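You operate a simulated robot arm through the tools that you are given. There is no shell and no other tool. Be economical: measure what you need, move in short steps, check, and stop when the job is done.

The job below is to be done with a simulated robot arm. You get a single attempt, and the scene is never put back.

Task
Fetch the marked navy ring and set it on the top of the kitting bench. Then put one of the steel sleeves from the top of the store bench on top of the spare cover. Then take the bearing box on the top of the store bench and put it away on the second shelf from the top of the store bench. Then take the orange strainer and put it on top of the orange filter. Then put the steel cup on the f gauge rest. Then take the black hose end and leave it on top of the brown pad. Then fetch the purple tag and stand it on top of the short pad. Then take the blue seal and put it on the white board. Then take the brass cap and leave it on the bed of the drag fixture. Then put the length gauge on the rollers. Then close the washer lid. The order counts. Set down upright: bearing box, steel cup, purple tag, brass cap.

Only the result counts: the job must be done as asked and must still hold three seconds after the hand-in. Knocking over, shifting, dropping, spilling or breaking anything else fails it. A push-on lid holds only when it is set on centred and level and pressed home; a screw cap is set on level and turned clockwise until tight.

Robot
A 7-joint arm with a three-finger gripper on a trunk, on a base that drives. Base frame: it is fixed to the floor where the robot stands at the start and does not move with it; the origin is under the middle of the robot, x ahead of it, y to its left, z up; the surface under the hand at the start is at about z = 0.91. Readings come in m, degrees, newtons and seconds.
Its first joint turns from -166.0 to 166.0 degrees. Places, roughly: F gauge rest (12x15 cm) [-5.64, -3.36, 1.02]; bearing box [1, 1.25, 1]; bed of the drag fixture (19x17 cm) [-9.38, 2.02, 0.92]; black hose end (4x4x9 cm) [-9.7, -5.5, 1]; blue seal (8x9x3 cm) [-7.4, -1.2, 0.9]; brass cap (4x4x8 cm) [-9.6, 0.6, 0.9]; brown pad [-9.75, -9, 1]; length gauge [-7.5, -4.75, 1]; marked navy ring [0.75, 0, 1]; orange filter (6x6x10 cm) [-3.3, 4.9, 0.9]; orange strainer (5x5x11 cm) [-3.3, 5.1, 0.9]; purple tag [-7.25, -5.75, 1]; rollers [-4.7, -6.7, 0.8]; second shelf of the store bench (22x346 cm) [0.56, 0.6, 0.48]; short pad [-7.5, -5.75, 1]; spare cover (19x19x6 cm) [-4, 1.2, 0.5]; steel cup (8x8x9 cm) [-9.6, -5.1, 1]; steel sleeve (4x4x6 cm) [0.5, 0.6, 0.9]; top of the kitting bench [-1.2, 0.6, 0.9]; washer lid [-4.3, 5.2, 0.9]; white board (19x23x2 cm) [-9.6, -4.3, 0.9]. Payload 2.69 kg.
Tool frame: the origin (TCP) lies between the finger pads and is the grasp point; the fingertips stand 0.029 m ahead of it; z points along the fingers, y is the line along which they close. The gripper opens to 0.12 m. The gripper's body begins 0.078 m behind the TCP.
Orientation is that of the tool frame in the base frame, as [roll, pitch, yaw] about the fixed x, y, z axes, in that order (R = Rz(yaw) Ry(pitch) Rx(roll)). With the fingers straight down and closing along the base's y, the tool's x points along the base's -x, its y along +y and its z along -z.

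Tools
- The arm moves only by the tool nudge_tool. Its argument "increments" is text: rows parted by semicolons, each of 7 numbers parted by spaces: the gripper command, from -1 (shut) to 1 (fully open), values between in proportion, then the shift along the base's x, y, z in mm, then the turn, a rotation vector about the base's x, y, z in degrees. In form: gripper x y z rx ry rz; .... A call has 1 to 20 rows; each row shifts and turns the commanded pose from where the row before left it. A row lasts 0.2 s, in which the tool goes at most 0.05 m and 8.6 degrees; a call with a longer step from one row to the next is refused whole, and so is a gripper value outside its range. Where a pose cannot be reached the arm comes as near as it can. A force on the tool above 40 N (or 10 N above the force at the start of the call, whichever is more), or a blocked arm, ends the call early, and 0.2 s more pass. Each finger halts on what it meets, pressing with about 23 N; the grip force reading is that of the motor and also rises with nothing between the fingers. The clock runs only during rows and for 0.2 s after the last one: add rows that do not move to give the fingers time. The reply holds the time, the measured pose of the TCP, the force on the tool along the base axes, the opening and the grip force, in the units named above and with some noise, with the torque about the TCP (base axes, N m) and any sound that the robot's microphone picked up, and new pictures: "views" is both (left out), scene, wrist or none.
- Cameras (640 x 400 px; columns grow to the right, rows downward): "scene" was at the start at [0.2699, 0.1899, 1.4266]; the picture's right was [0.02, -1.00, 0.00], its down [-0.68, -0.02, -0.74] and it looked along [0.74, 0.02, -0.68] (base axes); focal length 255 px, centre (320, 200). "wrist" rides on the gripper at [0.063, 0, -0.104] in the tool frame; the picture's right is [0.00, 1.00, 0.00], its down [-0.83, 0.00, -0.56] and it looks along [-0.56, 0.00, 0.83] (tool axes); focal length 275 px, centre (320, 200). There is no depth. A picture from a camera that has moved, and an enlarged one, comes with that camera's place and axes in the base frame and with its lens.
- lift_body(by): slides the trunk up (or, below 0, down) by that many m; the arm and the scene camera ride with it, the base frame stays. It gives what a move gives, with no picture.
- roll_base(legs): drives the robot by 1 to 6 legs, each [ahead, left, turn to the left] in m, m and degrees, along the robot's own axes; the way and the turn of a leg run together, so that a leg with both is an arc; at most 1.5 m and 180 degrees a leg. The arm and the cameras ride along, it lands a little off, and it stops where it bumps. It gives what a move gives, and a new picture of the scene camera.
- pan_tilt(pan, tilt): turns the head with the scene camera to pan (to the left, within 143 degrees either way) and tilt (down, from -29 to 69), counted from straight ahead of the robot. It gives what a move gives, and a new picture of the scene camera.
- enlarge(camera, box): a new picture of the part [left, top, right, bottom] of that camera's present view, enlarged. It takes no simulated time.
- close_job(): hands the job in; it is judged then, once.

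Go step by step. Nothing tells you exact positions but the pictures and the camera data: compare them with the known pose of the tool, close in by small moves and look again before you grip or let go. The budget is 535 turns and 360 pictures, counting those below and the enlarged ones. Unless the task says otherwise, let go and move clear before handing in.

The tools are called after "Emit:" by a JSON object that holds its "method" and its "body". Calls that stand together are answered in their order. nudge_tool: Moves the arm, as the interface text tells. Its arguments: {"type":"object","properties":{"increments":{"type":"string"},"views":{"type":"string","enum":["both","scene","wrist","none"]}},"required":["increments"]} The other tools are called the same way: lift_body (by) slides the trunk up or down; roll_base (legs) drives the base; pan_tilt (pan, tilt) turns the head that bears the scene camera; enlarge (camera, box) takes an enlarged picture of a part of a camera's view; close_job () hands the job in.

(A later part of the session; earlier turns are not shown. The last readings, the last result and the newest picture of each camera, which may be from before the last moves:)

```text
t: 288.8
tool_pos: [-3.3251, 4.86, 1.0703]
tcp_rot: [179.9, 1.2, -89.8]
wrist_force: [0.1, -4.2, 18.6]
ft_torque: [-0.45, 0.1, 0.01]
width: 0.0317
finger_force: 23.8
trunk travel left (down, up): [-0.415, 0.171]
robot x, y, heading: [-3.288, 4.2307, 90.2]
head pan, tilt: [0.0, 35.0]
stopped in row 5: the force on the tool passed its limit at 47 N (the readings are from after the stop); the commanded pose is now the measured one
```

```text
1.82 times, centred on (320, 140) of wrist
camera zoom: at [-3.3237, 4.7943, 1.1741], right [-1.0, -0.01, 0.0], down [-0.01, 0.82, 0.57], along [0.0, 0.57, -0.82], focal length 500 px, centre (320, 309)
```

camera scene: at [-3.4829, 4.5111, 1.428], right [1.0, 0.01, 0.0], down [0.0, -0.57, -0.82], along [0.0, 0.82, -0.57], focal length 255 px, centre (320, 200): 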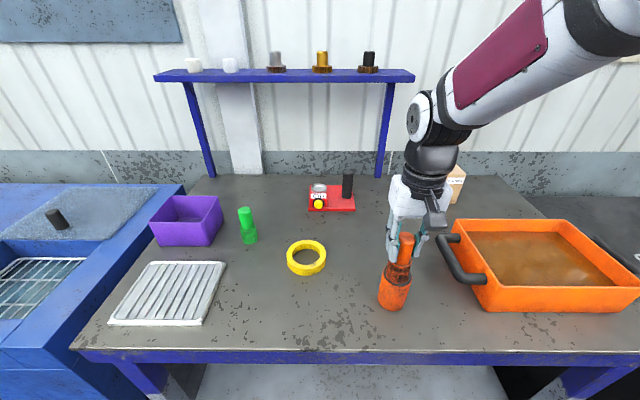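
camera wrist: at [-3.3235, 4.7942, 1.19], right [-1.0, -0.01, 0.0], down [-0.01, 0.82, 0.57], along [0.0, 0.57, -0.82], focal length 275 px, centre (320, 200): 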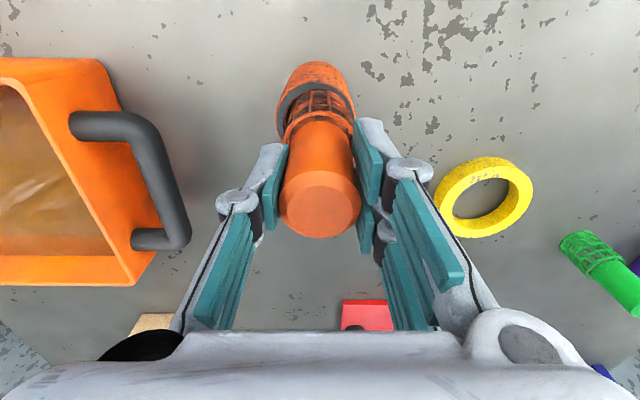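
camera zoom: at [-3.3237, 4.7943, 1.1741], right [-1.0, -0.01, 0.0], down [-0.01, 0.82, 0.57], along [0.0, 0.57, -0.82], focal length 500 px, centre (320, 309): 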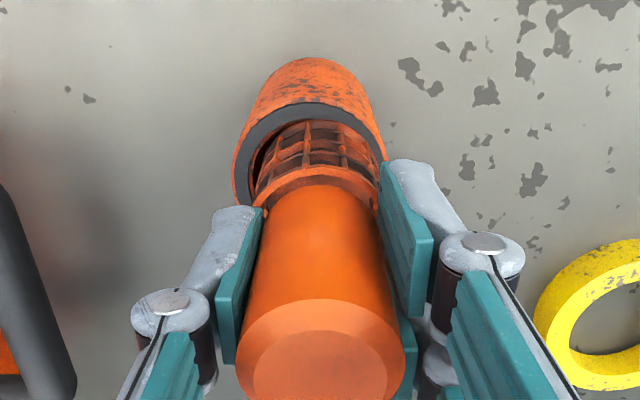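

The basket catches on the -x side of the bore; a gap shows at +x. Ease up, shift +3 mm in x, and lower again.

Emit:
{"method": "nudge_tool", "body": {"increments": "-1 0 0 4 0 0 0;-1 3 -1 0 0 0 0;-1 0 0 0 0 0 0", "views": "none"}}

Emit:
{"method": "enlarge", "body": {"camera": "wrist", "box": [250, 30, 390, 250]}}

Emit:
{"method": "enlarge", "body": {"camera": "scene", "box": [370, 220, 420, 290]}}

```text
t: 289.6
tool_pos: [-3.321, 4.8589, 1.0718]
tcp_rot: [179.9, 1.1, -89.7]
wrist_force: [-0.2, 0.5, -1.7]
ft_torque: [0.02, 0.01, 0.02]
width: 0.0315
finger_force: 22.9
trunk travel left (down, up): [-0.415, 0.171]
robot x, y, heading: [-3.2919, 4.2288, 90.2]
head pan, tilt: [0.0, 35.0]
```

```text
1.82 times, centred on (320, 140) of wrist
camera zoom: at [-3.3204, 4.7935, 1.1764], right [-1.0, -0.01, 0.0], down [-0.01, 0.82, 0.57], along [0.0, 0.57, -0.82], focal length 500 px, centre (320, 309)
```

zoom: 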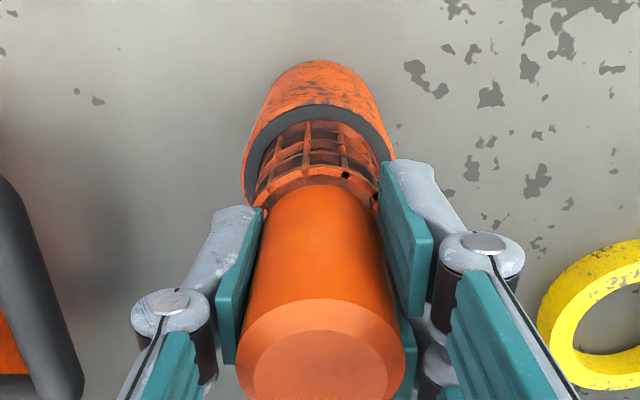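

```text
5.71 times, centred on (395, 255) of scene
camera zoom: at [-3.4829, 4.5112, 1.428], right [1.0, 0.01, 0.0], down [0.0, -0.57, -0.82], along [0.0, 0.82, -0.57], focal length 1457 px, centre (-109, -114)
```

zoom: 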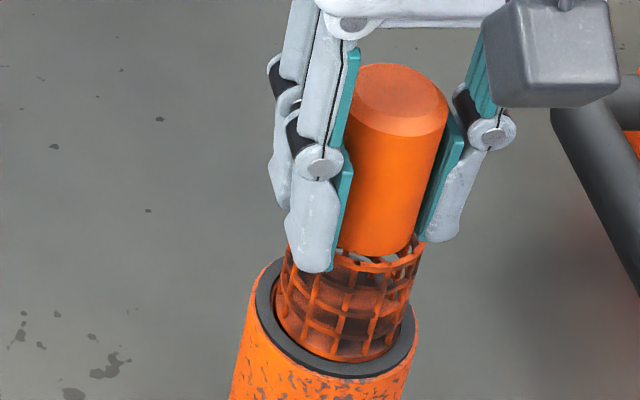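

Emit:
{"method": "nudge_tool", "body": {"increments": "-1 -1 0 -3 0 0 0;-1 0 0 -3 0 0 0;-1 0 0 -3 0 0 0;-1 0 0 0 0 0 0", "views": "none"}}

Emit:
{"method": "enlarge", "body": {"camera": "scene", "box": [370, 220, 420, 290]}}

```text
t: 290.2
tool_pos: [-3.3224, 4.8602, 1.0699]
tcp_rot: [-180.0, 1.4, -89.9]
wrist_force: [1.1, -5.8, 20.8]
ft_torque: [-0.61, 0.02, 0.02]
width: 0.0317
finger_force: 23.0
trunk travel left (down, up): [-0.415, 0.171]
robot x, y, heading: [-3.2891, 4.2322, 90.3]
head pan, tilt: [0.0, 35.0]
stopped in row 3: the force on the tool passed its limit at 46 N (the readings are from after the stop); the commanded pose is now the measured one
```

```text
5.71 times, centred on (395, 255) of scene
camera zoom: at [-3.4828, 4.5102, 1.4282], right [1.0, 0.01, 0.0], down [0.0, -0.57, -0.82], along [0.0, 0.82, -0.57], focal length 1457 px, centre (-109, -114)
```

zoom: 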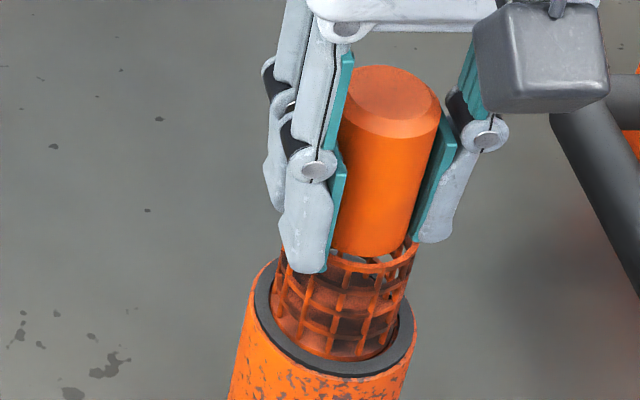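

The basket is nearly the bore's size and appears to rest on the rim (the handle slid up in the grip). I'll lift 4 mm, centre, and touch down lightly.

Emit:
{"method": "nudge_tool", "body": {"increments": "-1 0 0 6 0 0 0;-1 0 -2 0 0 0 0;-1 0 0 0 0 0 0", "views": "none"}}

Emit:
{"method": "enlarge", "body": {"camera": "scene", "box": [370, 220, 420, 290]}}

Emit:
{"method": "enlarge", "body": {"camera": "wrist", "box": [270, 50, 370, 150]}}

```text
t: 291.0
tool_pos: [-3.3216, 4.858, 1.0743]
tcp_rot: [-180.0, 1.3, -89.8]
wrist_force: [0.9, -0.1, -0.8]
ft_torque: [0.02, -0.01, -0.02]
width: 0.0318
finger_force: 23.0
trunk travel left (down, up): [-0.415, 0.171]
robot x, y, heading: [-3.2903, 4.2307, 90.4]
head pan, tilt: [0.0, 35.0]
```

```text
5.71 times, centred on (395, 255) of scene
camera zoom: at [-3.4829, 4.5112, 1.428], right [1.0, 0.01, 0.0], down [0.0, -0.57, -0.82], along [0.0, 0.82, -0.57], focal length 1457 px, centre (-109, -114)
```

zoom: 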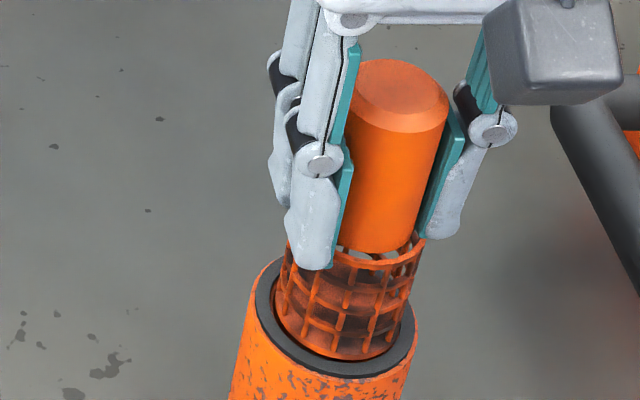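

```text
4.00 times, centred on (320, 100) of wrist
camera zoom: at [-3.321, 4.7919, 1.1789], right [-1.0, -0.01, 0.0], down [-0.01, 0.82, 0.57], along [0.0, 0.57, -0.82], focal length 1101 px, centre (320, 600)
```

zoom: 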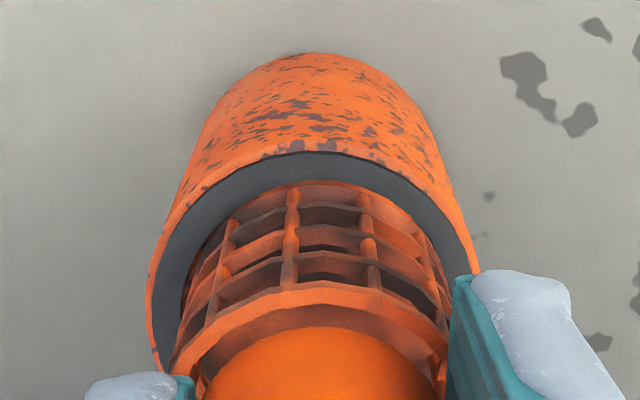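

Now centred within about 2 mm. Touch down and release gently.

Emit:
{"method": "nudge_tool", "body": {"increments": "-1 0 0 -1 0 0 0;-1 0 0 -1 0 0 0;-1 0 0 -1 0 0 0;-1 0 0 0 0 0 0", "views": "none"}}

```text
t: 292.0
tool_pos: [-3.3219, 4.8589, 1.0722]
tcp_rot: [179.9, 1.3, -89.8]
wrist_force: [-0.3, -1.1, -1.0]
ft_torque: [0.0, -0.04, 0.02]
width: 0.0319
finger_force: 23.2
trunk travel left (down, up): [-0.415, 0.171]
robot x, y, heading: [-3.2922, 4.2309, 90.0]
head pan, tilt: [0.0, 35.0]
```

Emit:
{"method": "nudge_tool", "body": {"increments": "-1 0 0 -1 0 0 0;-1 0 0 -1 0 0 0;-1 0 0 0 0 0 0", "views": "none"}}

```text
t: 292.8
tool_pos: [-3.3218, 4.8571, 1.0706]
tcp_rot: [-180.0, 1.3, -89.8]
wrist_force: [-0.5, -1.7, 6.0]
ft_torque: [-0.21, 0.13, 0.01]
width: 0.0316
finger_force: 23.1
trunk travel left (down, up): [-0.415, 0.171]
robot x, y, heading: [-3.2911, 4.2322, 90.0]
head pan, tilt: [0.0, 35.0]
```

Emit:
{"method": "nudge_tool", "body": {"increments": "-1 0 0 3 0 0 0;-1 0 2 0 -1.3 0 0;-1 0 0 0 0 0 0;-1 0 0 -1 0 0 0;-1 0 0 -1 0 0 0;-1 0 0 -1 0 0 0;-1 0 0 0 0 0 0", "views": "none"}}

Emit:
{"method": "enlarge", "body": {"camera": "scene", "box": [370, 220, 420, 290]}}

```text
t: 294.4
tool_pos: [-3.3234, 4.8603, 1.0714]
tcp_rot: [-180.0, 0.2, -89.8]
wrist_force: [1.7, -0.8, 20.0]
ft_torque: [0.33, -0.13, -0.02]
width: 0.0315
finger_force: 23.2
trunk travel left (down, up): [-0.415, 0.171]
robot x, y, heading: [-3.2859, 4.2298, 90.2]
head pan, tilt: [0.0, 35.0]
```

```text
5.71 times, centred on (395, 255) of scene
camera zoom: at [-3.4828, 4.5103, 1.4283], right [1.0, 0.01, 0.0], down [0.0, -0.57, -0.82], along [0.0, 0.82, -0.57], focal length 1457 px, centre (-109, -114)
```

zoom: 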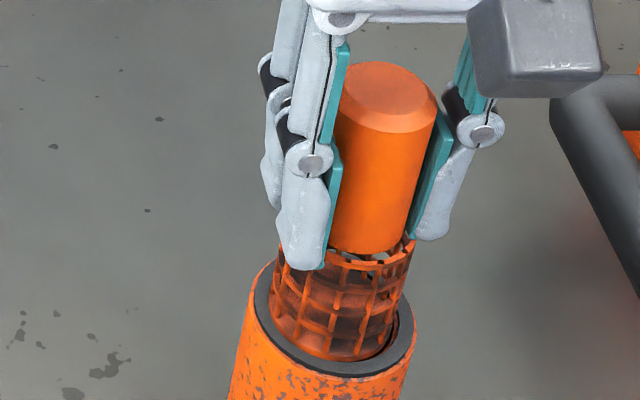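

Contact is on the far rim only, so the basket probably fits with small clearance. I'll nudge toward -y/+x and try again.

Emit:
{"method": "nudge_tool", "body": {"increments": "-1 0 0 3 0 0 0;-1 2 -2 0 0 0 0;-1 0 0 0 0 0 0;-1 0 0 -2 0 0 0;-1 0 0 -2 0 0 0;-1 0 0 -1 0 0 0;-1 0 0 0 0 0 0", "views": "none"}}

Emit:
{"method": "enlarge", "body": {"camera": "wrist", "box": [270, 50, 370, 150]}}

```text
t: 296.1
tool_pos: [-3.3197, 4.8594, 1.0698]
tcp_rot: [179.9, 0.3, -89.8]
wrist_force: [0.2, -7.4, 21.7]
ft_torque: [-0.31, 0.03, -0.01]
width: 0.0319
finger_force: 22.9
trunk travel left (down, up): [-0.415, 0.171]
robot x, y, heading: [-3.2914, 4.2344, 90.3]
head pan, tilt: [0.0, 35.0]
stopped in row 7: the force on the tool passed its limit at 43 N (the readings are from after the stop); the commanded pose is now the measured one
```

```text
4.00 times, centred on (320, 100) of wrist
camera zoom: at [-3.3201, 4.7953, 1.1754], right [-1.0, -0.01, 0.0], down [-0.01, 0.83, 0.56], along [0.0, 0.56, -0.83], focal length 1101 px, centre (320, 600)
```

zoom: 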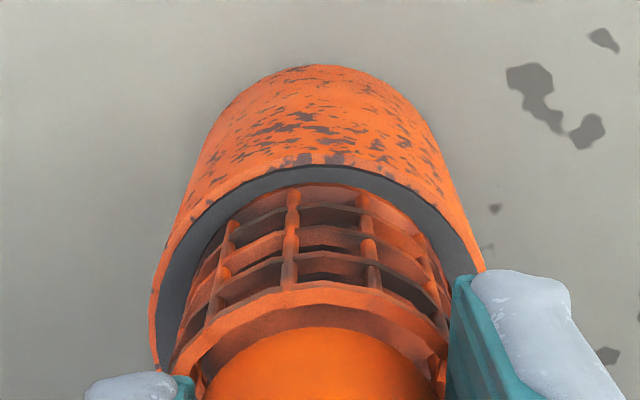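

I'll relax the pressure and open the fingers only slightly, so that the strainer can settle while still caged.

Emit:
{"method": "nudge_tool", "body": {"increments": "-1 0 0 2 0 0 0;-1 0 0 0 0 0 0;-0.4 0 0 0 0 0 0;-0.35 0 0 0 0 0 0;-0.35 0 0 0 0 0 0", "views": "both"}}

Emit:
{"method": "enlarge", "body": {"camera": "scene", "box": [370, 220, 420, 290]}}

```text
t: 297.4
tool_pos: [-3.3213, 4.8596, 1.0715]
tcp_rot: [179.9, 0.2, -89.8]
wrist_force: [0.4, -0.5, 0.3]
ft_torque: [-0.04, -0.03, 0.01]
width: 0.0389
finger_force: 0.0
trunk travel left (down, up): [-0.415, 0.171]
robot x, y, heading: [-3.2898, 4.2334, 90.5]
head pan, tilt: [0.0, 35.0]
camera scene: at [-3.4828, 4.5111, 1.428], right [1.0, 0.01, 0.0], down [0.0, -0.57, -0.82], along [0.0, 0.82, -0.57], focal length 255 px, centre (320, 200)
camera wrist: at [-3.3202, 4.7956, 1.1757], right [-1.0, -0.01, 0.0], down [-0.01, 0.83, 0.56], along [0.0, 0.56, -0.83], focal length 275 px, centre (320, 200)
```

scene: 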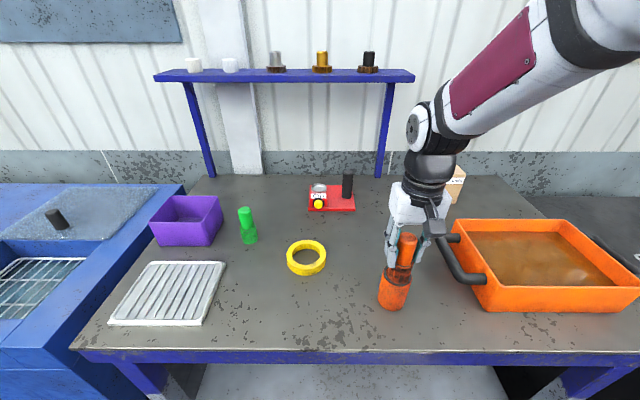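
wrist: 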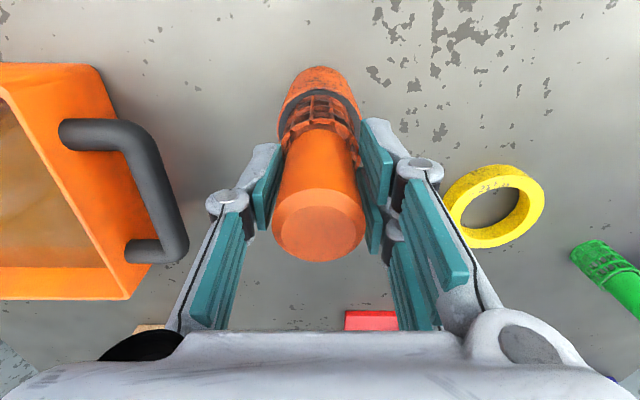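

```text
5.71 times, centred on (395, 255) of scene
camera zoom: at [-3.4828, 4.5111, 1.428], right [1.0, 0.01, 0.0], down [0.0, -0.57, -0.82], along [0.0, 0.82, -0.57], focal length 1457 px, centre (-109, -114)
```

zoom: 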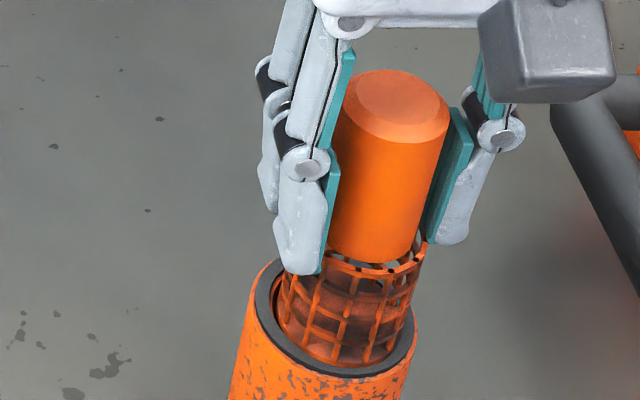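

Emit:
{"method": "enlarge", "body": {"camera": "wrist", "box": [260, 50, 380, 170]}}

```text
3.33 times, centred on (320, 110) of wrist
camera zoom: at [-3.3202, 4.7956, 1.1757], right [-1.0, -0.01, 0.0], down [-0.01, 0.83, 0.56], along [0.0, 0.56, -0.83], focal length 918 px, centre (320, 500)
```

zoom: 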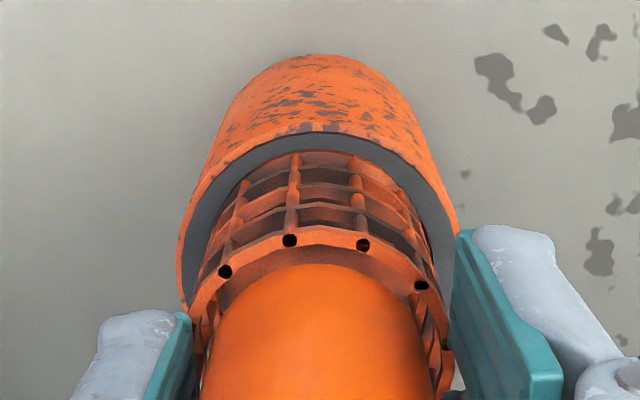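

I'll open fully and rise straight up to inspect how it rests.

Emit:
{"method": "nudge_tool", "body": {"increments": "-0.2 0 0 0 0 0 0;-0.05 0 0 0 0 0 0;0.1 0 0 0 0 0 0;0.1 0 0 30 0 0 0;0.1 0 0 40 0 0 0;0.1 0 0 40 0 0 0;0.1 0 0 0 0 0 0", "views": "wrist"}}

Emit:
{"method": "enlarge", "body": {"camera": "scene", "box": [360, 200, 440, 320]}}

```text
t: 298.9
tool_pos: [-3.3209, 4.8588, 1.1807]
tcp_rot: [180.0, 0.1, -89.7]
wrist_force: [1.0, -0.5, -0.5]
ft_torque: [-0.03, 0.01, -0.02]
width: 0.066
finger_force: 0.0
trunk travel left (down, up): [-0.415, 0.171]
robot x, y, heading: [-3.2898, 4.2295, 90.2]
head pan, tilt: [0.0, 35.0]
camera wrist: at [-3.3213, 4.7951, 1.2876], right [-1.0, -0.01, 0.0], down [-0.01, 0.83, 0.56], along [0.0, 0.56, -0.83], focal length 275 px, centre (320, 200)
```

wrist: 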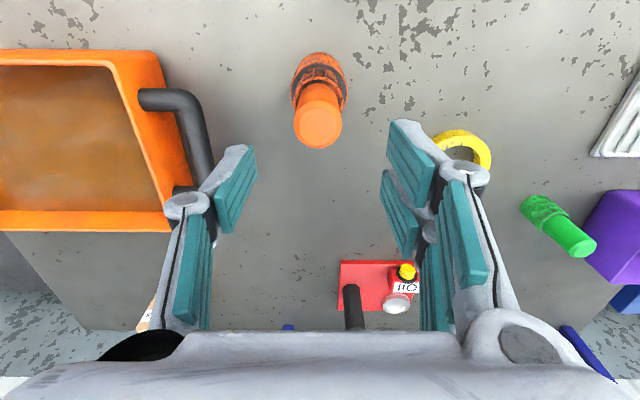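

```text
3.33 times, centred on (400, 260) of scene
camera zoom: at [-3.4828, 4.5111, 1.428], right [1.0, 0.01, 0.0], down [0.0, -0.57, -0.82], along [0.0, 0.82, -0.57], focal length 850 px, centre (53, 0)
```

zoom: 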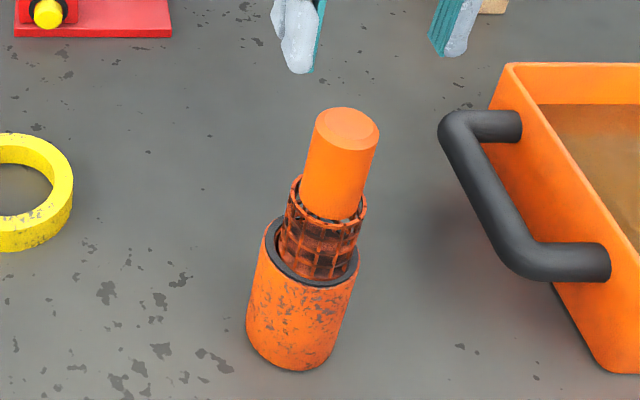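

Emit:
{"method": "enlarge", "body": {"camera": "scene", "box": [380, 222, 416, 282]}}

Emit:
{"method": "enlarge", "body": {"camera": "wrist", "box": [280, 40, 360, 160]}}

```text
6.67 times, centred on (398, 252) of scene
camera zoom: at [-3.4828, 4.5111, 1.428], right [1.0, 0.01, 0.0], down [0.0, -0.57, -0.82], along [0.0, 0.82, -0.57], focal length 1700 px, centre (-200, -147)
```

zoom: 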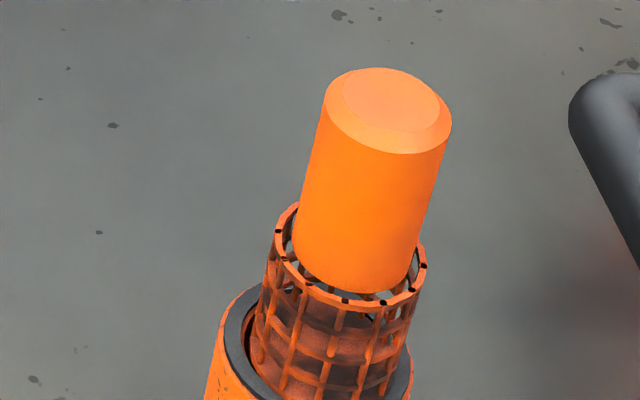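

```text
3.33 times, centred on (320, 100) of wrist
camera zoom: at [-3.3213, 4.7951, 1.2876], right [-1.0, -0.01, 0.0], down [-0.01, 0.83, 0.56], along [0.0, 0.56, -0.83], focal length 918 px, centre (320, 533)
```

zoom: 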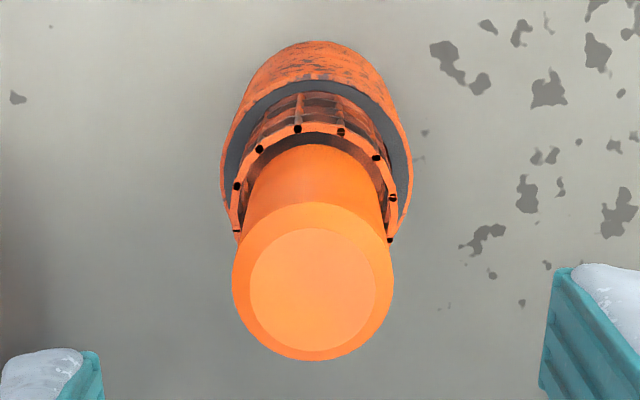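

The strainer stands coaxial on the filter. Next is the steel cup; I'll back off, tuck, and drive west then south while looking around.

Emit:
{"method": "roll_base", "body": {"legs": [[-0.3, 0, 0], [0, 0, 90]]}}

Emit:
{"method": "pan_tilt", "body": {"pan": 0, "tilt": 20}}

```text
t: 304.7
tool_pos: [-3.9165, 3.9238, 1.1822]
tcp_rot: [-180.0, 0.2, -0.7]
wrist_force: [-0.4, -0.4, -0.4]
ft_torque: [0.01, -0.03, -0.02]
width: 0.0659
finger_force: 0.1
trunk travel left (down, up): [-0.415, 0.171]
robot x, y, heading: [-3.2867, 3.9468, 179.6]
head pan, tilt: [0.0, 35.0]
camera scene: at [-3.5751, 3.7571, 1.428], right [0.01, 1.0, 0.0], down [0.57, -0.01, -0.82], along [-0.82, 0.01, -0.57], focal length 255 px, centre (320, 200)
```

scene: 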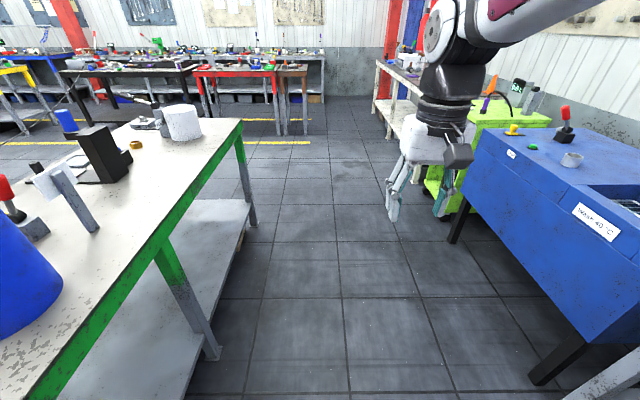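

```text
t: 305.5
tool_pos: [-3.9161, 3.925, 1.1829]
tcp_rot: [180.0, 0.2, -0.7]
wrist_force: [-0.7, 0.5, -1.5]
ft_torque: [0.03, -0.02, 0.04]
width: 0.0662
finger_force: 0.0
trunk travel left (down, up): [-0.415, 0.171]
robot x, y, heading: [-3.2897, 3.9428, 179.5]
head pan, tilt: [0.0, 20.0]
camera scene: at [-3.5801, 3.7571, 1.4518], right [0.01, 1.0, 0.0], down [0.34, 0.0, -0.94], along [-0.94, 0.01, -0.34], focal length 255 px, centre (320, 200)
```

scene: 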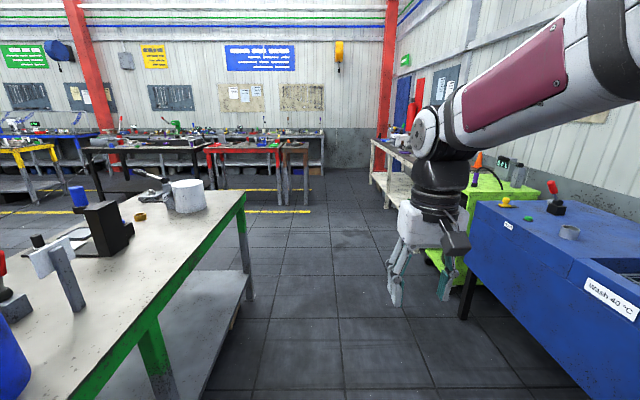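

Aisle is clear; drive to x≈-6.2, then face south (-y) and look.

Emit:
{"method": "roll_base", "body": {"legs": [[1.45, 0, 0], [1.45, 0, 0], [0, 0, 90]]}}

```text
t: 323.0
tool_pos: [-6.0806, 3.339, 1.1822]
tcp_rot: [180.0, 0.2, 90.8]
wrist_force: [-0.4, 0.8, -0.5]
ft_torque: [0.01, 0.01, 0.0]
width: 0.0661
finger_force: 0.1
trunk travel left (down, up): [-0.415, 0.171]
robot x, y, heading: [-6.1185, 3.9668, -89.1]
head pan, tilt: [0.0, 20.0]
camera scene: at [-5.925, 3.6788, 1.4519], right [-1.0, -0.02, 0.0], down [-0.01, 0.34, -0.94], along [0.02, -0.94, -0.34], focal length 255 px, centre (320, 200)
```

scene: 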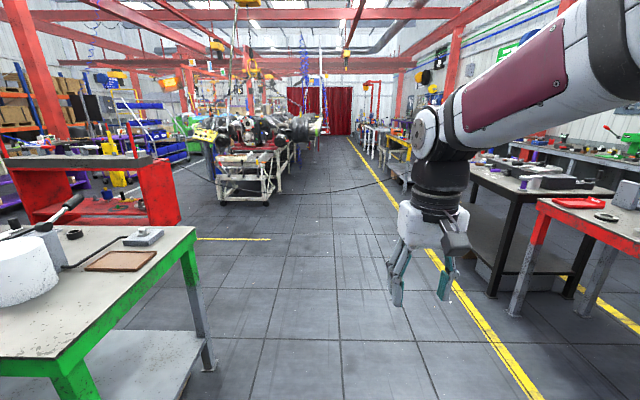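

The lane x≈-6.1 runs clear southward. Drive 4.5 m.

Emit:
{"method": "roll_base", "body": {"legs": [[0, 0, -1], [1.5, 0, 0], [1.5, 0, 0], [1.5, 0, 0]]}}

```text
t: 345.0
tool_pos: [-6.2479, -1.1908, 1.1817]
tcp_rot: [-179.9, 0.2, 86.2]
wrist_force: [-0.2, 1.0, -0.2]
ft_torque: [0.01, 0.02, -0.02]
width: 0.0659
finger_force: 0.1
trunk travel left (down, up): [-0.415, 0.171]
robot x, y, heading: [-6.2391, -0.5663, -93.7]
head pan, tilt: [0.0, 20.0]
camera scene: at [-6.0666, -0.8637, 1.4519], right [-1.0, 0.06, 0.0], down [0.02, 0.34, -0.94], along [-0.06, -0.94, -0.34], focal length 255 px, centre (320, 200)
```

scene: 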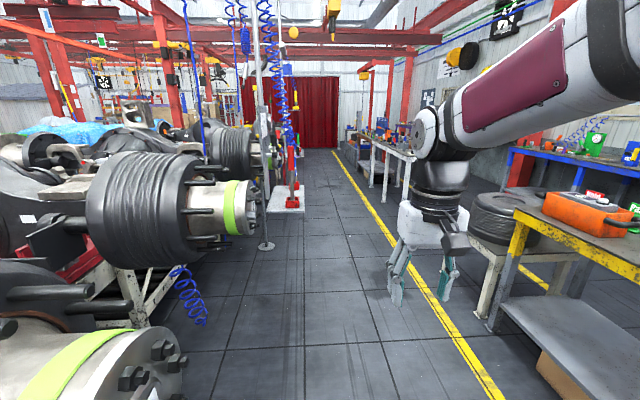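

Axle drums protrude on the left; the post near (-5.6,-3.4) is likely the gauge rest. Shift to x≈-6.5 and go further.

Emit:
{"method": "roll_base", "body": {"legs": [[0, 0, 3.7], [0, -0.27, 0], [1.4, 0, 0]]}}

Emit:
{"method": "pan_tilt", "body": {"pan": -45, "tilt": 15}}

Emit:
{"method": "pan_tilt", "body": {"pan": 25, "tilt": 20}}

```text
t: 353.8
tool_pos: [-6.4665, -2.5582, 1.1831]
tcp_rot: [180.0, 0.2, 90.4]
wrist_force: [-1.1, -0.5, -0.2]
ft_torque: [-0.01, 0.01, 0.01]
width: 0.0661
finger_force: 0.0
trunk travel left (down, up): [-0.415, 0.171]
robot x, y, heading: [-6.5026, -1.9327, -89.5]
head pan, tilt: [0.0, 20.0]
camera scene: at [-6.3099, -2.2197, 1.4519], right [-1.0, -0.01, 0.0], down [0.0, 0.34, -0.94], along [0.01, -0.94, -0.34], focal length 255 px, centre (320, 200)
```

scene: 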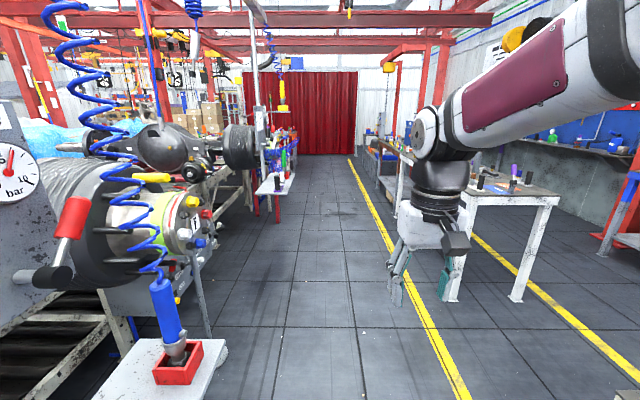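

```text
t: 354.9
tool_pos: [-6.4673, -2.5579, 1.1819]
tcp_rot: [-180.0, 0.2, 90.3]
wrist_force: [-0.3, 0.4, 0.3]
ft_torque: [-0.03, 0.03, 0.03]
width: 0.0659
finger_force: 0.0
trunk travel left (down, up): [-0.415, 0.171]
robot x, y, heading: [-6.5061, -1.931, -89.7]
head pan, tilt: [-45.0, 15.0]
camera scene: at [-6.3761, -2.1932, 1.46], right [-0.71, 0.7, 0.0], down [0.18, 0.18, -0.97], along [-0.68, -0.69, -0.26], focal length 255 px, centre (320, 200)
```

scene: 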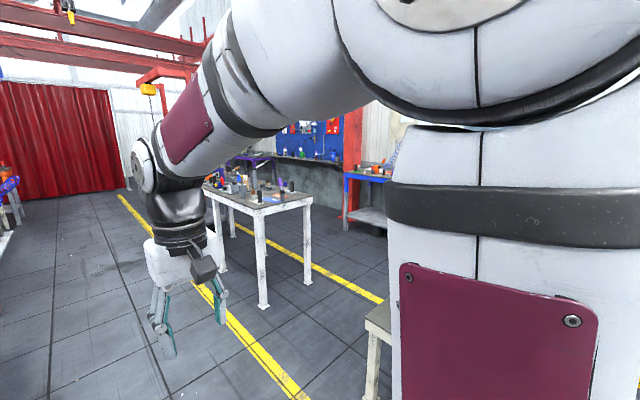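

```text
t: 356.3
tool_pos: [-6.4662, -2.559, 1.1821]
tcp_rot: [180.0, 0.2, 90.5]
wrist_force: [0.1, -0.2, 0.0]
ft_torque: [0.0, 0.0, 0.02]
width: 0.0663
finger_force: 0.1
trunk travel left (down, up): [-0.415, 0.171]
robot x, y, heading: [-6.5031, -1.9336, -89.6]
head pan, tilt: [25.0, 20.0]
camera scene: at [-6.2707, -2.2106, 1.4519], right [-0.9, -0.43, 0.0], down [-0.15, 0.31, -0.94], along [0.4, -0.85, -0.34], focal length 255 px, centre (320, 200)
```

scene: 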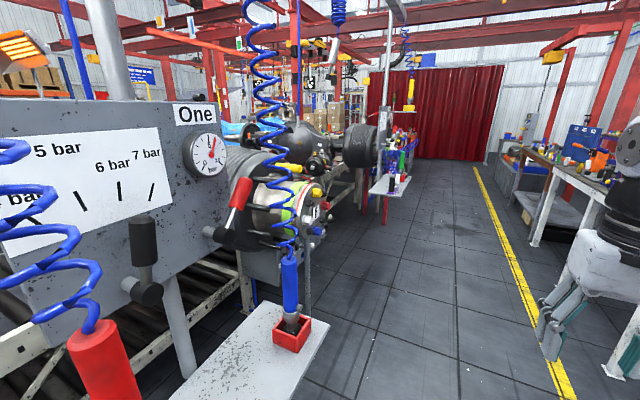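

Next, go to y≈-3.35 and look west through the gap between the tables.

Emit:
{"method": "roll_base", "body": {"legs": [[1.4, 0, 0], [0, 0, -90]]}}

Emit:
{"method": "pan_tilt", "body": {"pan": 0, "tilt": 22}}

```text
t: 367.1
tool_pos: [-7.1119, -3.3553, 1.1812]
tcp_rot: [-179.9, 0.2, 0.0]
wrist_force: [-0.1, 0.0, 0.3]
ft_torque: [-0.04, -0.01, -0.01]
width: 0.066
finger_force: 0.2
trunk travel left (down, up): [-0.415, 0.171]
robot x, y, heading: [-6.4831, -3.3263, -180.0]
head pan, tilt: [25.0, 20.0]
camera scene: at [-6.7646, -3.5585, 1.4519], right [-0.42, 0.91, 0.0], down [0.31, 0.15, -0.94], along [-0.85, -0.4, -0.34], focal length 255 px, centre (320, 200)
```

scene: 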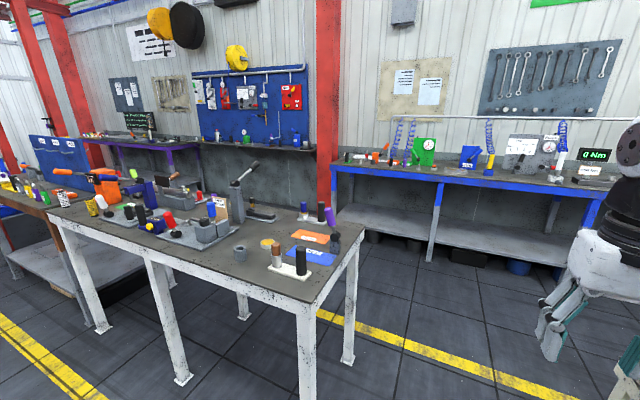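

```text
t: 368.0
tool_pos: [-7.1123, -3.3554, 1.1825]
tcp_rot: [180.0, 0.2, 0.0]
wrist_force: [-0.7, 0.2, -0.5]
ft_torque: [0.03, 0.0, 0.0]
width: 0.0661
finger_force: 0.1
trunk travel left (down, up): [-0.415, 0.171]
robot x, y, heading: [-6.4831, -3.3264, -179.8]
head pan, tilt: [0.0, 22.0]
camera scene: at [-6.7731, -3.5193, 1.4486], right [0.0, 1.0, 0.0], down [0.37, 0.0, -0.93], along [-0.93, 0.0, -0.37], focal length 255 px, centre (320, 200)
```

scene: 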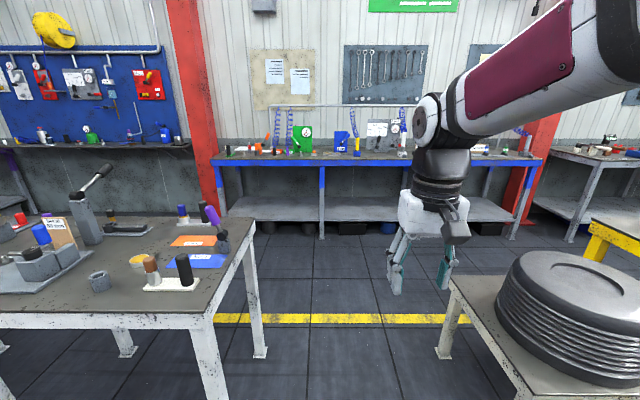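

The gap (y -3.85 to -2.79) is passable at y≈-3.32. Drive through to x≈-8.5 and look at the wall benches.

Emit:
{"method": "roll_base", "body": {"legs": [[1.0, 0, 0], [1.0, 0, 0]]}}

Emit:
{"method": "pan_tilt", "body": {"pan": 45, "tilt": 25}}

```text
t: 378.0
tool_pos: [-9.12, -3.3301, 1.1827]
tcp_rot: [180.0, 0.1, -1.3]
wrist_force: [-0.9, 0.5, 0.3]
ft_torque: [0.0, 0.01, -0.02]
width: 0.0662
finger_force: 0.0
trunk travel left (down, up): [-0.415, 0.171]
robot x, y, heading: [-8.4962, -3.316, 178.9]
head pan, tilt: [0.0, 22.0]
camera scene: at [-8.7855, -3.5009, 1.4486], right [0.02, 1.0, 0.0], down [0.37, -0.01, -0.93], along [-0.93, 0.02, -0.37], focal length 255 px, centre (320, 200)
```

scene: 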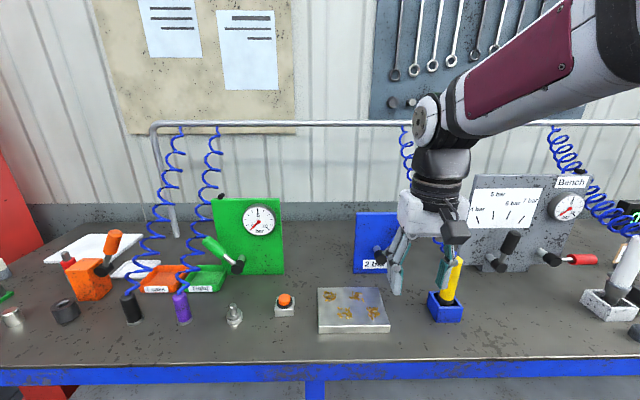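

```text
t: 379.2
tool_pos: [-9.1202, -3.3312, 1.1826]
tcp_rot: [-180.0, 0.2, -1.2]
wrist_force: [-0.6, -0.3, 0.1]
ft_torque: [0.01, 0.04, -0.04]
width: 0.0657
finger_force: 0.1
trunk travel left (down, up): [-0.415, 0.171]
robot x, y, heading: [-8.4933, -3.3175, 179.1]
head pan, tilt: [45.0, 25.0]
camera scene: at [-8.7591, -3.5666, 1.4438], right [-0.69, 0.72, 0.0], down [0.3, 0.29, -0.91], along [-0.65, -0.63, -0.42], focal length 255 px, centre (320, 200)
```

scene: 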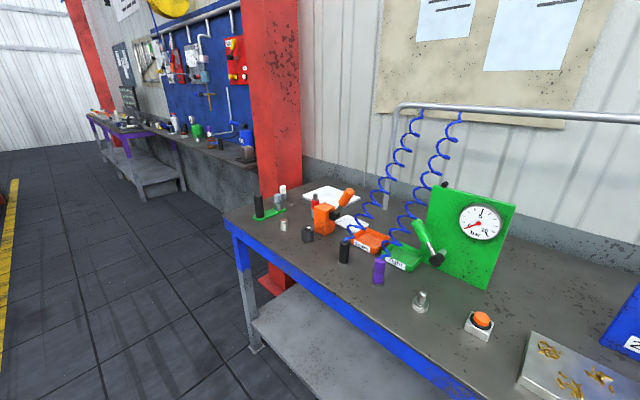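

White board seems to be at the left end of this blue bench. The steel cup should be on the next bench south; strafe left.

Emit:
{"method": "roll_base", "body": {"legs": [[-0.05, 0.9, 0], [0, 0.85, 1.0]]}}

Emit:
{"method": "pan_tilt", "body": {"pan": 0, "tilt": 28}}

```text
t: 388.3
tool_pos: [-9.1068, -5.1565, 1.1819]
tcp_rot: [179.9, 0.3, -0.7]
wrist_force: [-0.1, -0.3, -0.3]
ft_torque: [-0.01, 0.02, 0.01]
width: 0.066
finger_force: 0.1
trunk travel left (down, up): [-0.415, 0.171]
robot x, y, heading: [-8.4763, -5.1341, 179.5]
head pan, tilt: [45.0, 25.0]
camera scene: at [-8.7428, -5.3899, 1.4438], right [-0.7, 0.71, 0.0], down [0.3, 0.3, -0.91], along [-0.65, -0.63, -0.42], focal length 255 px, centre (320, 200)
```

scene: 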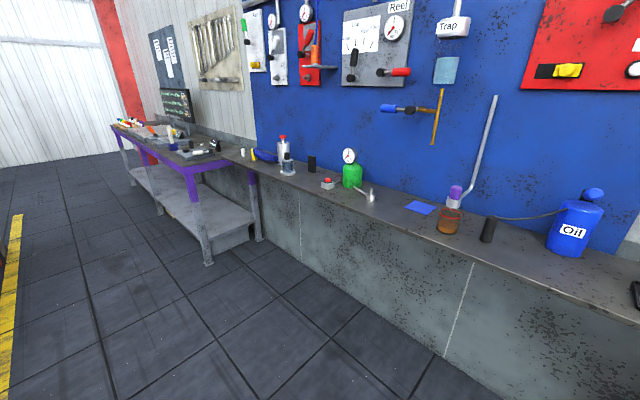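

```text
t: 389.4
tool_pos: [-9.1061, -5.1563, 1.1824]
tcp_rot: [179.9, 0.1, -0.7]
wrist_force: [0.2, 0.2, -0.6]
ft_torque: [-0.02, 0.0, 0.05]
width: 0.0663
finger_force: 0.1
trunk travel left (down, up): [-0.415, 0.171]
robot x, y, heading: [-8.4785, -5.1341, 179.4]
head pan, tilt: [0.0, 28.0]
camera scene: at [-8.7681, -5.3245, 1.439], right [0.01, 1.0, 0.0], down [0.47, 0.0, -0.88], along [-0.88, 0.01, -0.47], focal length 255 px, centre (320, 200)
```

scene: 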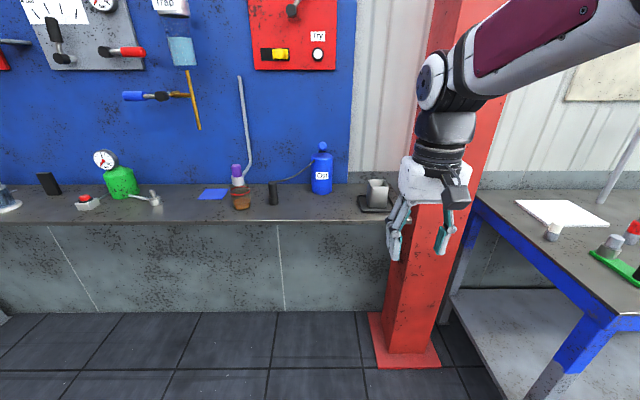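

I see the narrow wall ledge with the steel cup (near the column) and the black hose end. Zoom in.

Emit:
{"method": "enlarge", "body": {"camera": "scene", "box": [220, 140, 420, 240]}}

Emit:
{"method": "nudge_tool", "body": {"increments": "0.5 -40 0 15 0 0 0;0.5 -40 0 15 0 0 0;0.5 -40 0 0 0 0 0;0.5 0 0 0 0 0 0", "views": "wrist"}}

```text
3.20 times, centred on (320, 190) of scene
camera zoom: at [-8.7681, -5.3245, 1.439], right [0.01, 1.0, 0.0], down [0.47, 0.0, -0.88], along [-0.88, 0.01, -0.47], focal length 816 px, centre (320, 232)
```

zoom: 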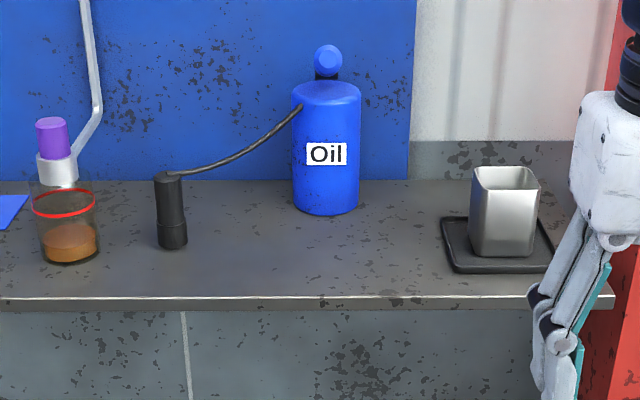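

```text
t: 390.4
tool_pos: [-9.228, -5.1578, 1.2126]
tcp_rot: [179.9, 0.3, -0.7]
wrist_force: [0.0, 0.0, -0.1]
ft_torque: [0.03, 0.01, 0.0]
width: 0.0902
finger_force: 0.1
trunk travel left (down, up): [-0.415, 0.171]
robot x, y, heading: [-8.4768, -5.1383, 179.6]
head pan, tilt: [0.0, 28.0]
camera wrist: at [-9.1638, -5.1578, 1.3189], right [-0.01, -1.0, 0.0], down [-0.83, 0.01, 0.56], along [-0.56, 0.0, -0.83], focal length 275 px, centre (320, 200)
```

wrist: 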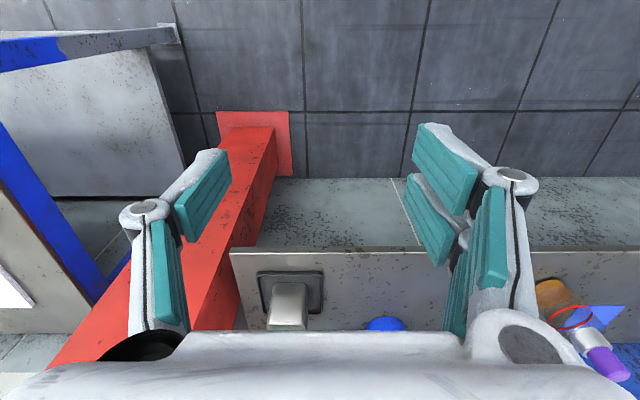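

Cup is at about (-9.615, -5.098) on a ledge at z≈0.96. Move 0.33 m closer and align above it.

Emit:
{"method": "roll_base", "body": {"legs": [[0.33, 0, 0]]}}

Emit:
{"method": "nudge_tool", "body": {"increments": "0.9 -20 30 0 0 0 0;0.9 -20 29 0 0 0 0.7;0.9 0 0 0 0 0 0", "views": "both"}}

```text
t: 392.7
tool_pos: [-9.5639, -5.1626, 1.215]
tcp_rot: [-179.9, 0.2, -0.1]
wrist_force: [-0.2, 0.6, -0.2]
ft_torque: [-0.01, -0.04, 0.01]
width: 0.0898
finger_force: 0.1
trunk travel left (down, up): [-0.415, 0.171]
robot x, y, heading: [-8.8117, -5.1349, 180.0]
head pan, tilt: [0.0, 28.0]
camera scene: at [-9.1029, -5.3251, 1.439], right [0.0, 1.0, 0.0], down [0.47, 0.0, -0.88], along [-0.88, 0.0, -0.47], focal length 255 px, centre (320, 200)
```

scene: 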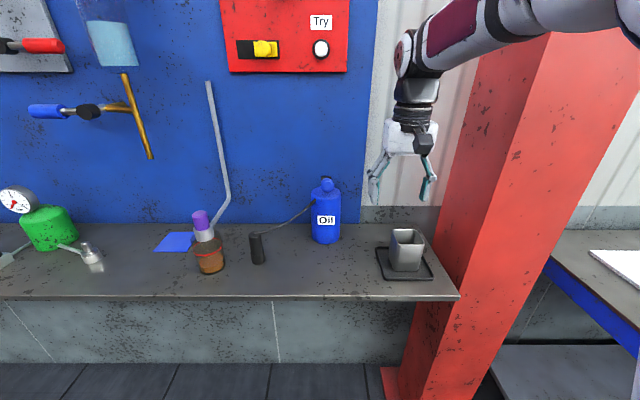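

```text
t: 393.5
tool_pos: [-9.6036, -5.1018, 1.2138]
tcp_rot: [-179.9, 0.2, 0.5]
wrist_force: [-0.7, -0.2, -1.3]
ft_torque: [0.01, -0.03, 0.01]
width: 0.114
finger_force: 0.0
trunk travel left (down, up): [-0.415, 0.171]
robot x, y, heading: [-8.8156, -5.1321, 180.2]
head pan, tilt: [0.0, 28.0]
camera scene: at [-9.1029, -5.3252, 1.439], right [0.0, 1.0, 0.0], down [0.47, 0.0, -0.88], along [-0.88, 0.0, -0.47], focal length 255 px, centre (320, 200)
camera wrist: at [-9.5398, -5.1002, 1.3187], right [0.01, -1.0, 0.0], down [-0.83, -0.01, 0.56], along [-0.56, -0.01, -0.83], focal length 275 px, centre (320, 200)
```

scene: 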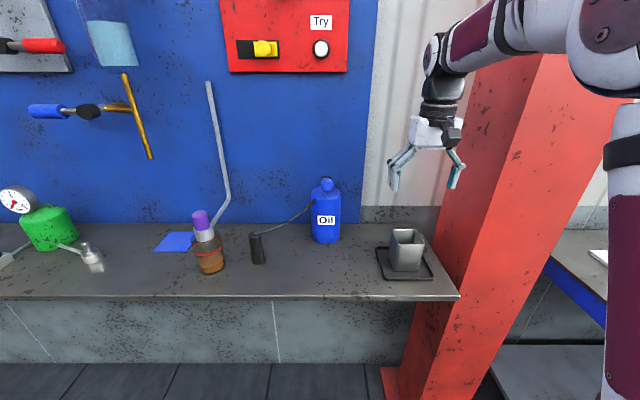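
wrist: 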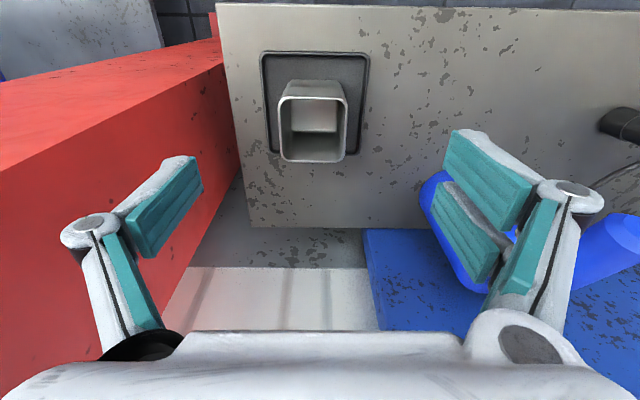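

Cup rim centre is at (-9.63, -5.096). Descend around it with a 10 cm opening.

Emit:
{"method": "nudge_tool", "body": {"increments": "0.75 -12 3 -40 0 0 -0.5;0.75 -12 3 -40 0 0 0;0.75 0 0 -40 0 0 0;0.75 0 0 -10 0 0 0;0.75 0 0 0 0 0 0", "views": "wrist"}}

```text
t: 394.7
tool_pos: [-9.6279, -5.0978, 1.0858]
tcp_rot: [-179.9, 0.1, 0.0]
wrist_force: [1.2, -0.6, -0.8]
ft_torque: [0.0, -0.02, 0.0]
width: 0.1049
finger_force: 0.0
trunk travel left (down, up): [-0.415, 0.171]
robot x, y, heading: [-8.8157, -5.1343, 179.8]
head pan, tilt: [0.0, 28.0]
camera wrist: at [-9.5631, -5.0973, 1.1907], right [0.0, -1.0, 0.0], down [-0.83, 0.0, 0.56], along [-0.56, 0.0, -0.83], focal length 275 px, centre (320, 200)
```

wrist: 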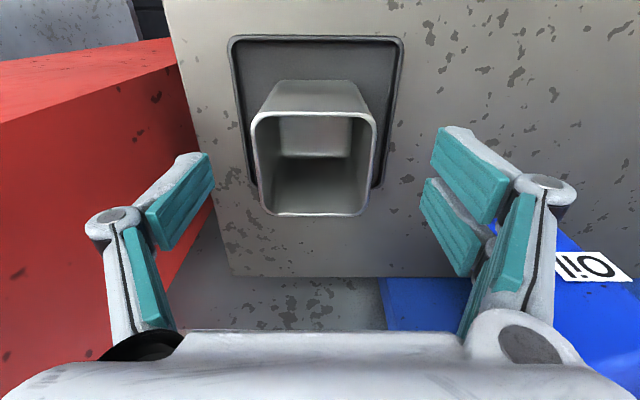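

Emit:
{"method": "nudge_tool", "body": {"increments": "0.75 -2 3 -25 0 0 0;0.75 0 0 -25 0 0 0;0.75 0 0 0 0 0 0;0.3 0 0 0 0 0 0;-0.2 0 0 0 0 0 0;-1 0 0 0 0 0 0;-1 0 0 0 0 0 0", "views": "wrist"}}

```text
t: 396.3
tool_pos: [-9.6281, -5.0936, 1.0339]
tcp_rot: [180.0, 0.2, 0.0]
wrist_force: [-0.1, -0.5, -0.3]
ft_torque: [-0.05, 0.04, 0.01]
width: 0.0695
finger_force: 22.5
trunk travel left (down, up): [-0.415, 0.171]
robot x, y, heading: [-8.8145, -5.1337, 180.0]
head pan, tilt: [0.0, 28.0]
camera wrist: at [-9.5649, -5.0935, 1.1391], right [0.0, -1.0, 0.0], down [-0.83, 0.0, 0.56], along [-0.56, 0.0, -0.83], focal length 275 px, centre (320, 200)
```

wrist: 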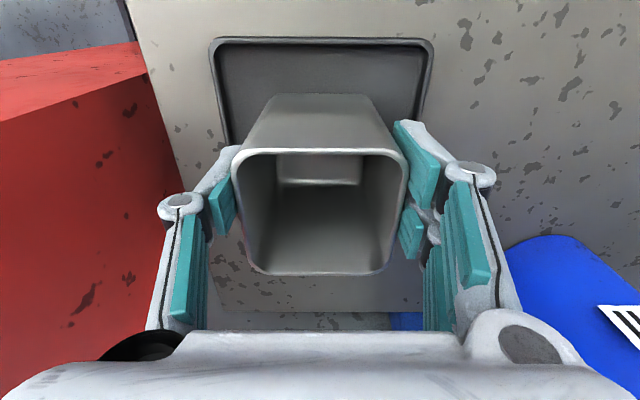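

Emit:
{"method": "nudge_tool", "body": {"increments": "-1 0 0 20 0 0 0;-1 0 0 40 0 0 0;-1 10 0 40 0 0 0;-1 20 0 40 0 0 0;-1 40 0 20 0 0 0;-1 40 0 0 0 0 0;-1 40 0 0 0 0 0;-1 0 0 0 0 0 0", "views": "wrist"}}

```text
t: 398.1
tool_pos: [-9.4789, -5.0895, 1.1954]
tcp_rot: [179.9, 0.2, 0.0]
wrist_force: [-0.4, -0.1, -1.3]
ft_torque: [-0.02, -0.02, -0.02]
width: 0.0695
finger_force: 22.8
trunk travel left (down, up): [-0.415, 0.171]
robot x, y, heading: [-8.8141, -5.1326, 180.1]
head pan, tilt: [0.0, 28.0]
camera wrist: at [-9.4155, -5.0903, 1.3007], right [0.0, -1.0, 0.0], down [-0.83, 0.0, 0.56], along [-0.56, 0.0, -0.83], focal length 275 px, centre (320, 200)
```

wrist: 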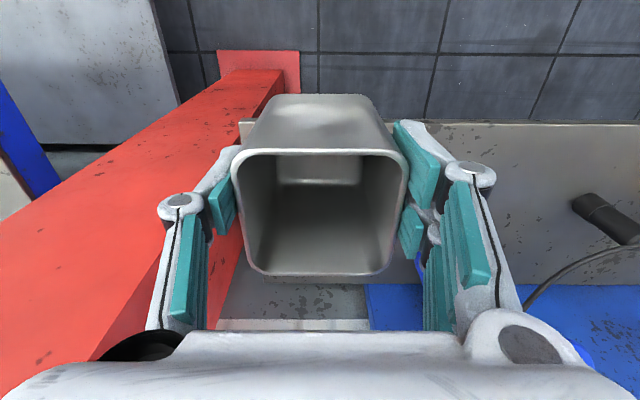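

Cup is securely held. Back out along the same route to about (-6.55, -3.32) and turn to face the gauge rest.

Emit:
{"method": "roll_base", "body": {"legs": [[-0.32, 0, 0], [0, -0.9, 0], [0, -0.9, 0], [-1.0, 0, 0], [-0.95, 0, 0]]}}

```text
t: 417.9
tool_pos: [-7.2255, -3.3855, 1.1945]
tcp_rot: [180.0, 0.3, -1.6]
wrist_force: [0.8, 0.2, -1.5]
ft_torque: [-0.02, 0.02, 0.0]
width: 0.0695
finger_force: 23.0
trunk travel left (down, up): [-0.415, 0.171]
robot x, y, heading: [-6.5614, -3.4453, 178.3]
head pan, tilt: [0.0, 28.0]
camera scene: at [-6.8551, -3.6309, 1.4389], right [0.03, 1.0, 0.0], down [0.47, -0.01, -0.88], along [-0.88, 0.03, -0.47], focal length 255 px, centre (320, 200)
```

scene: 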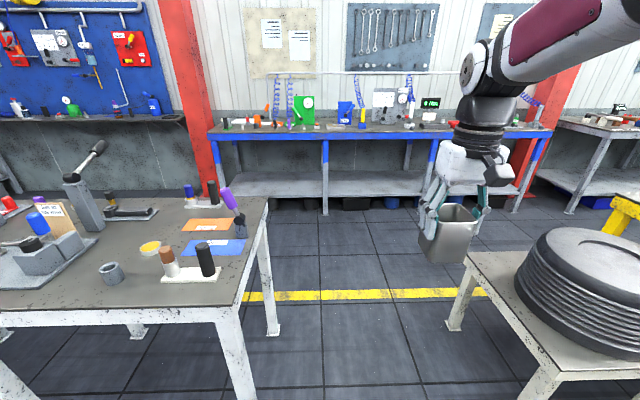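

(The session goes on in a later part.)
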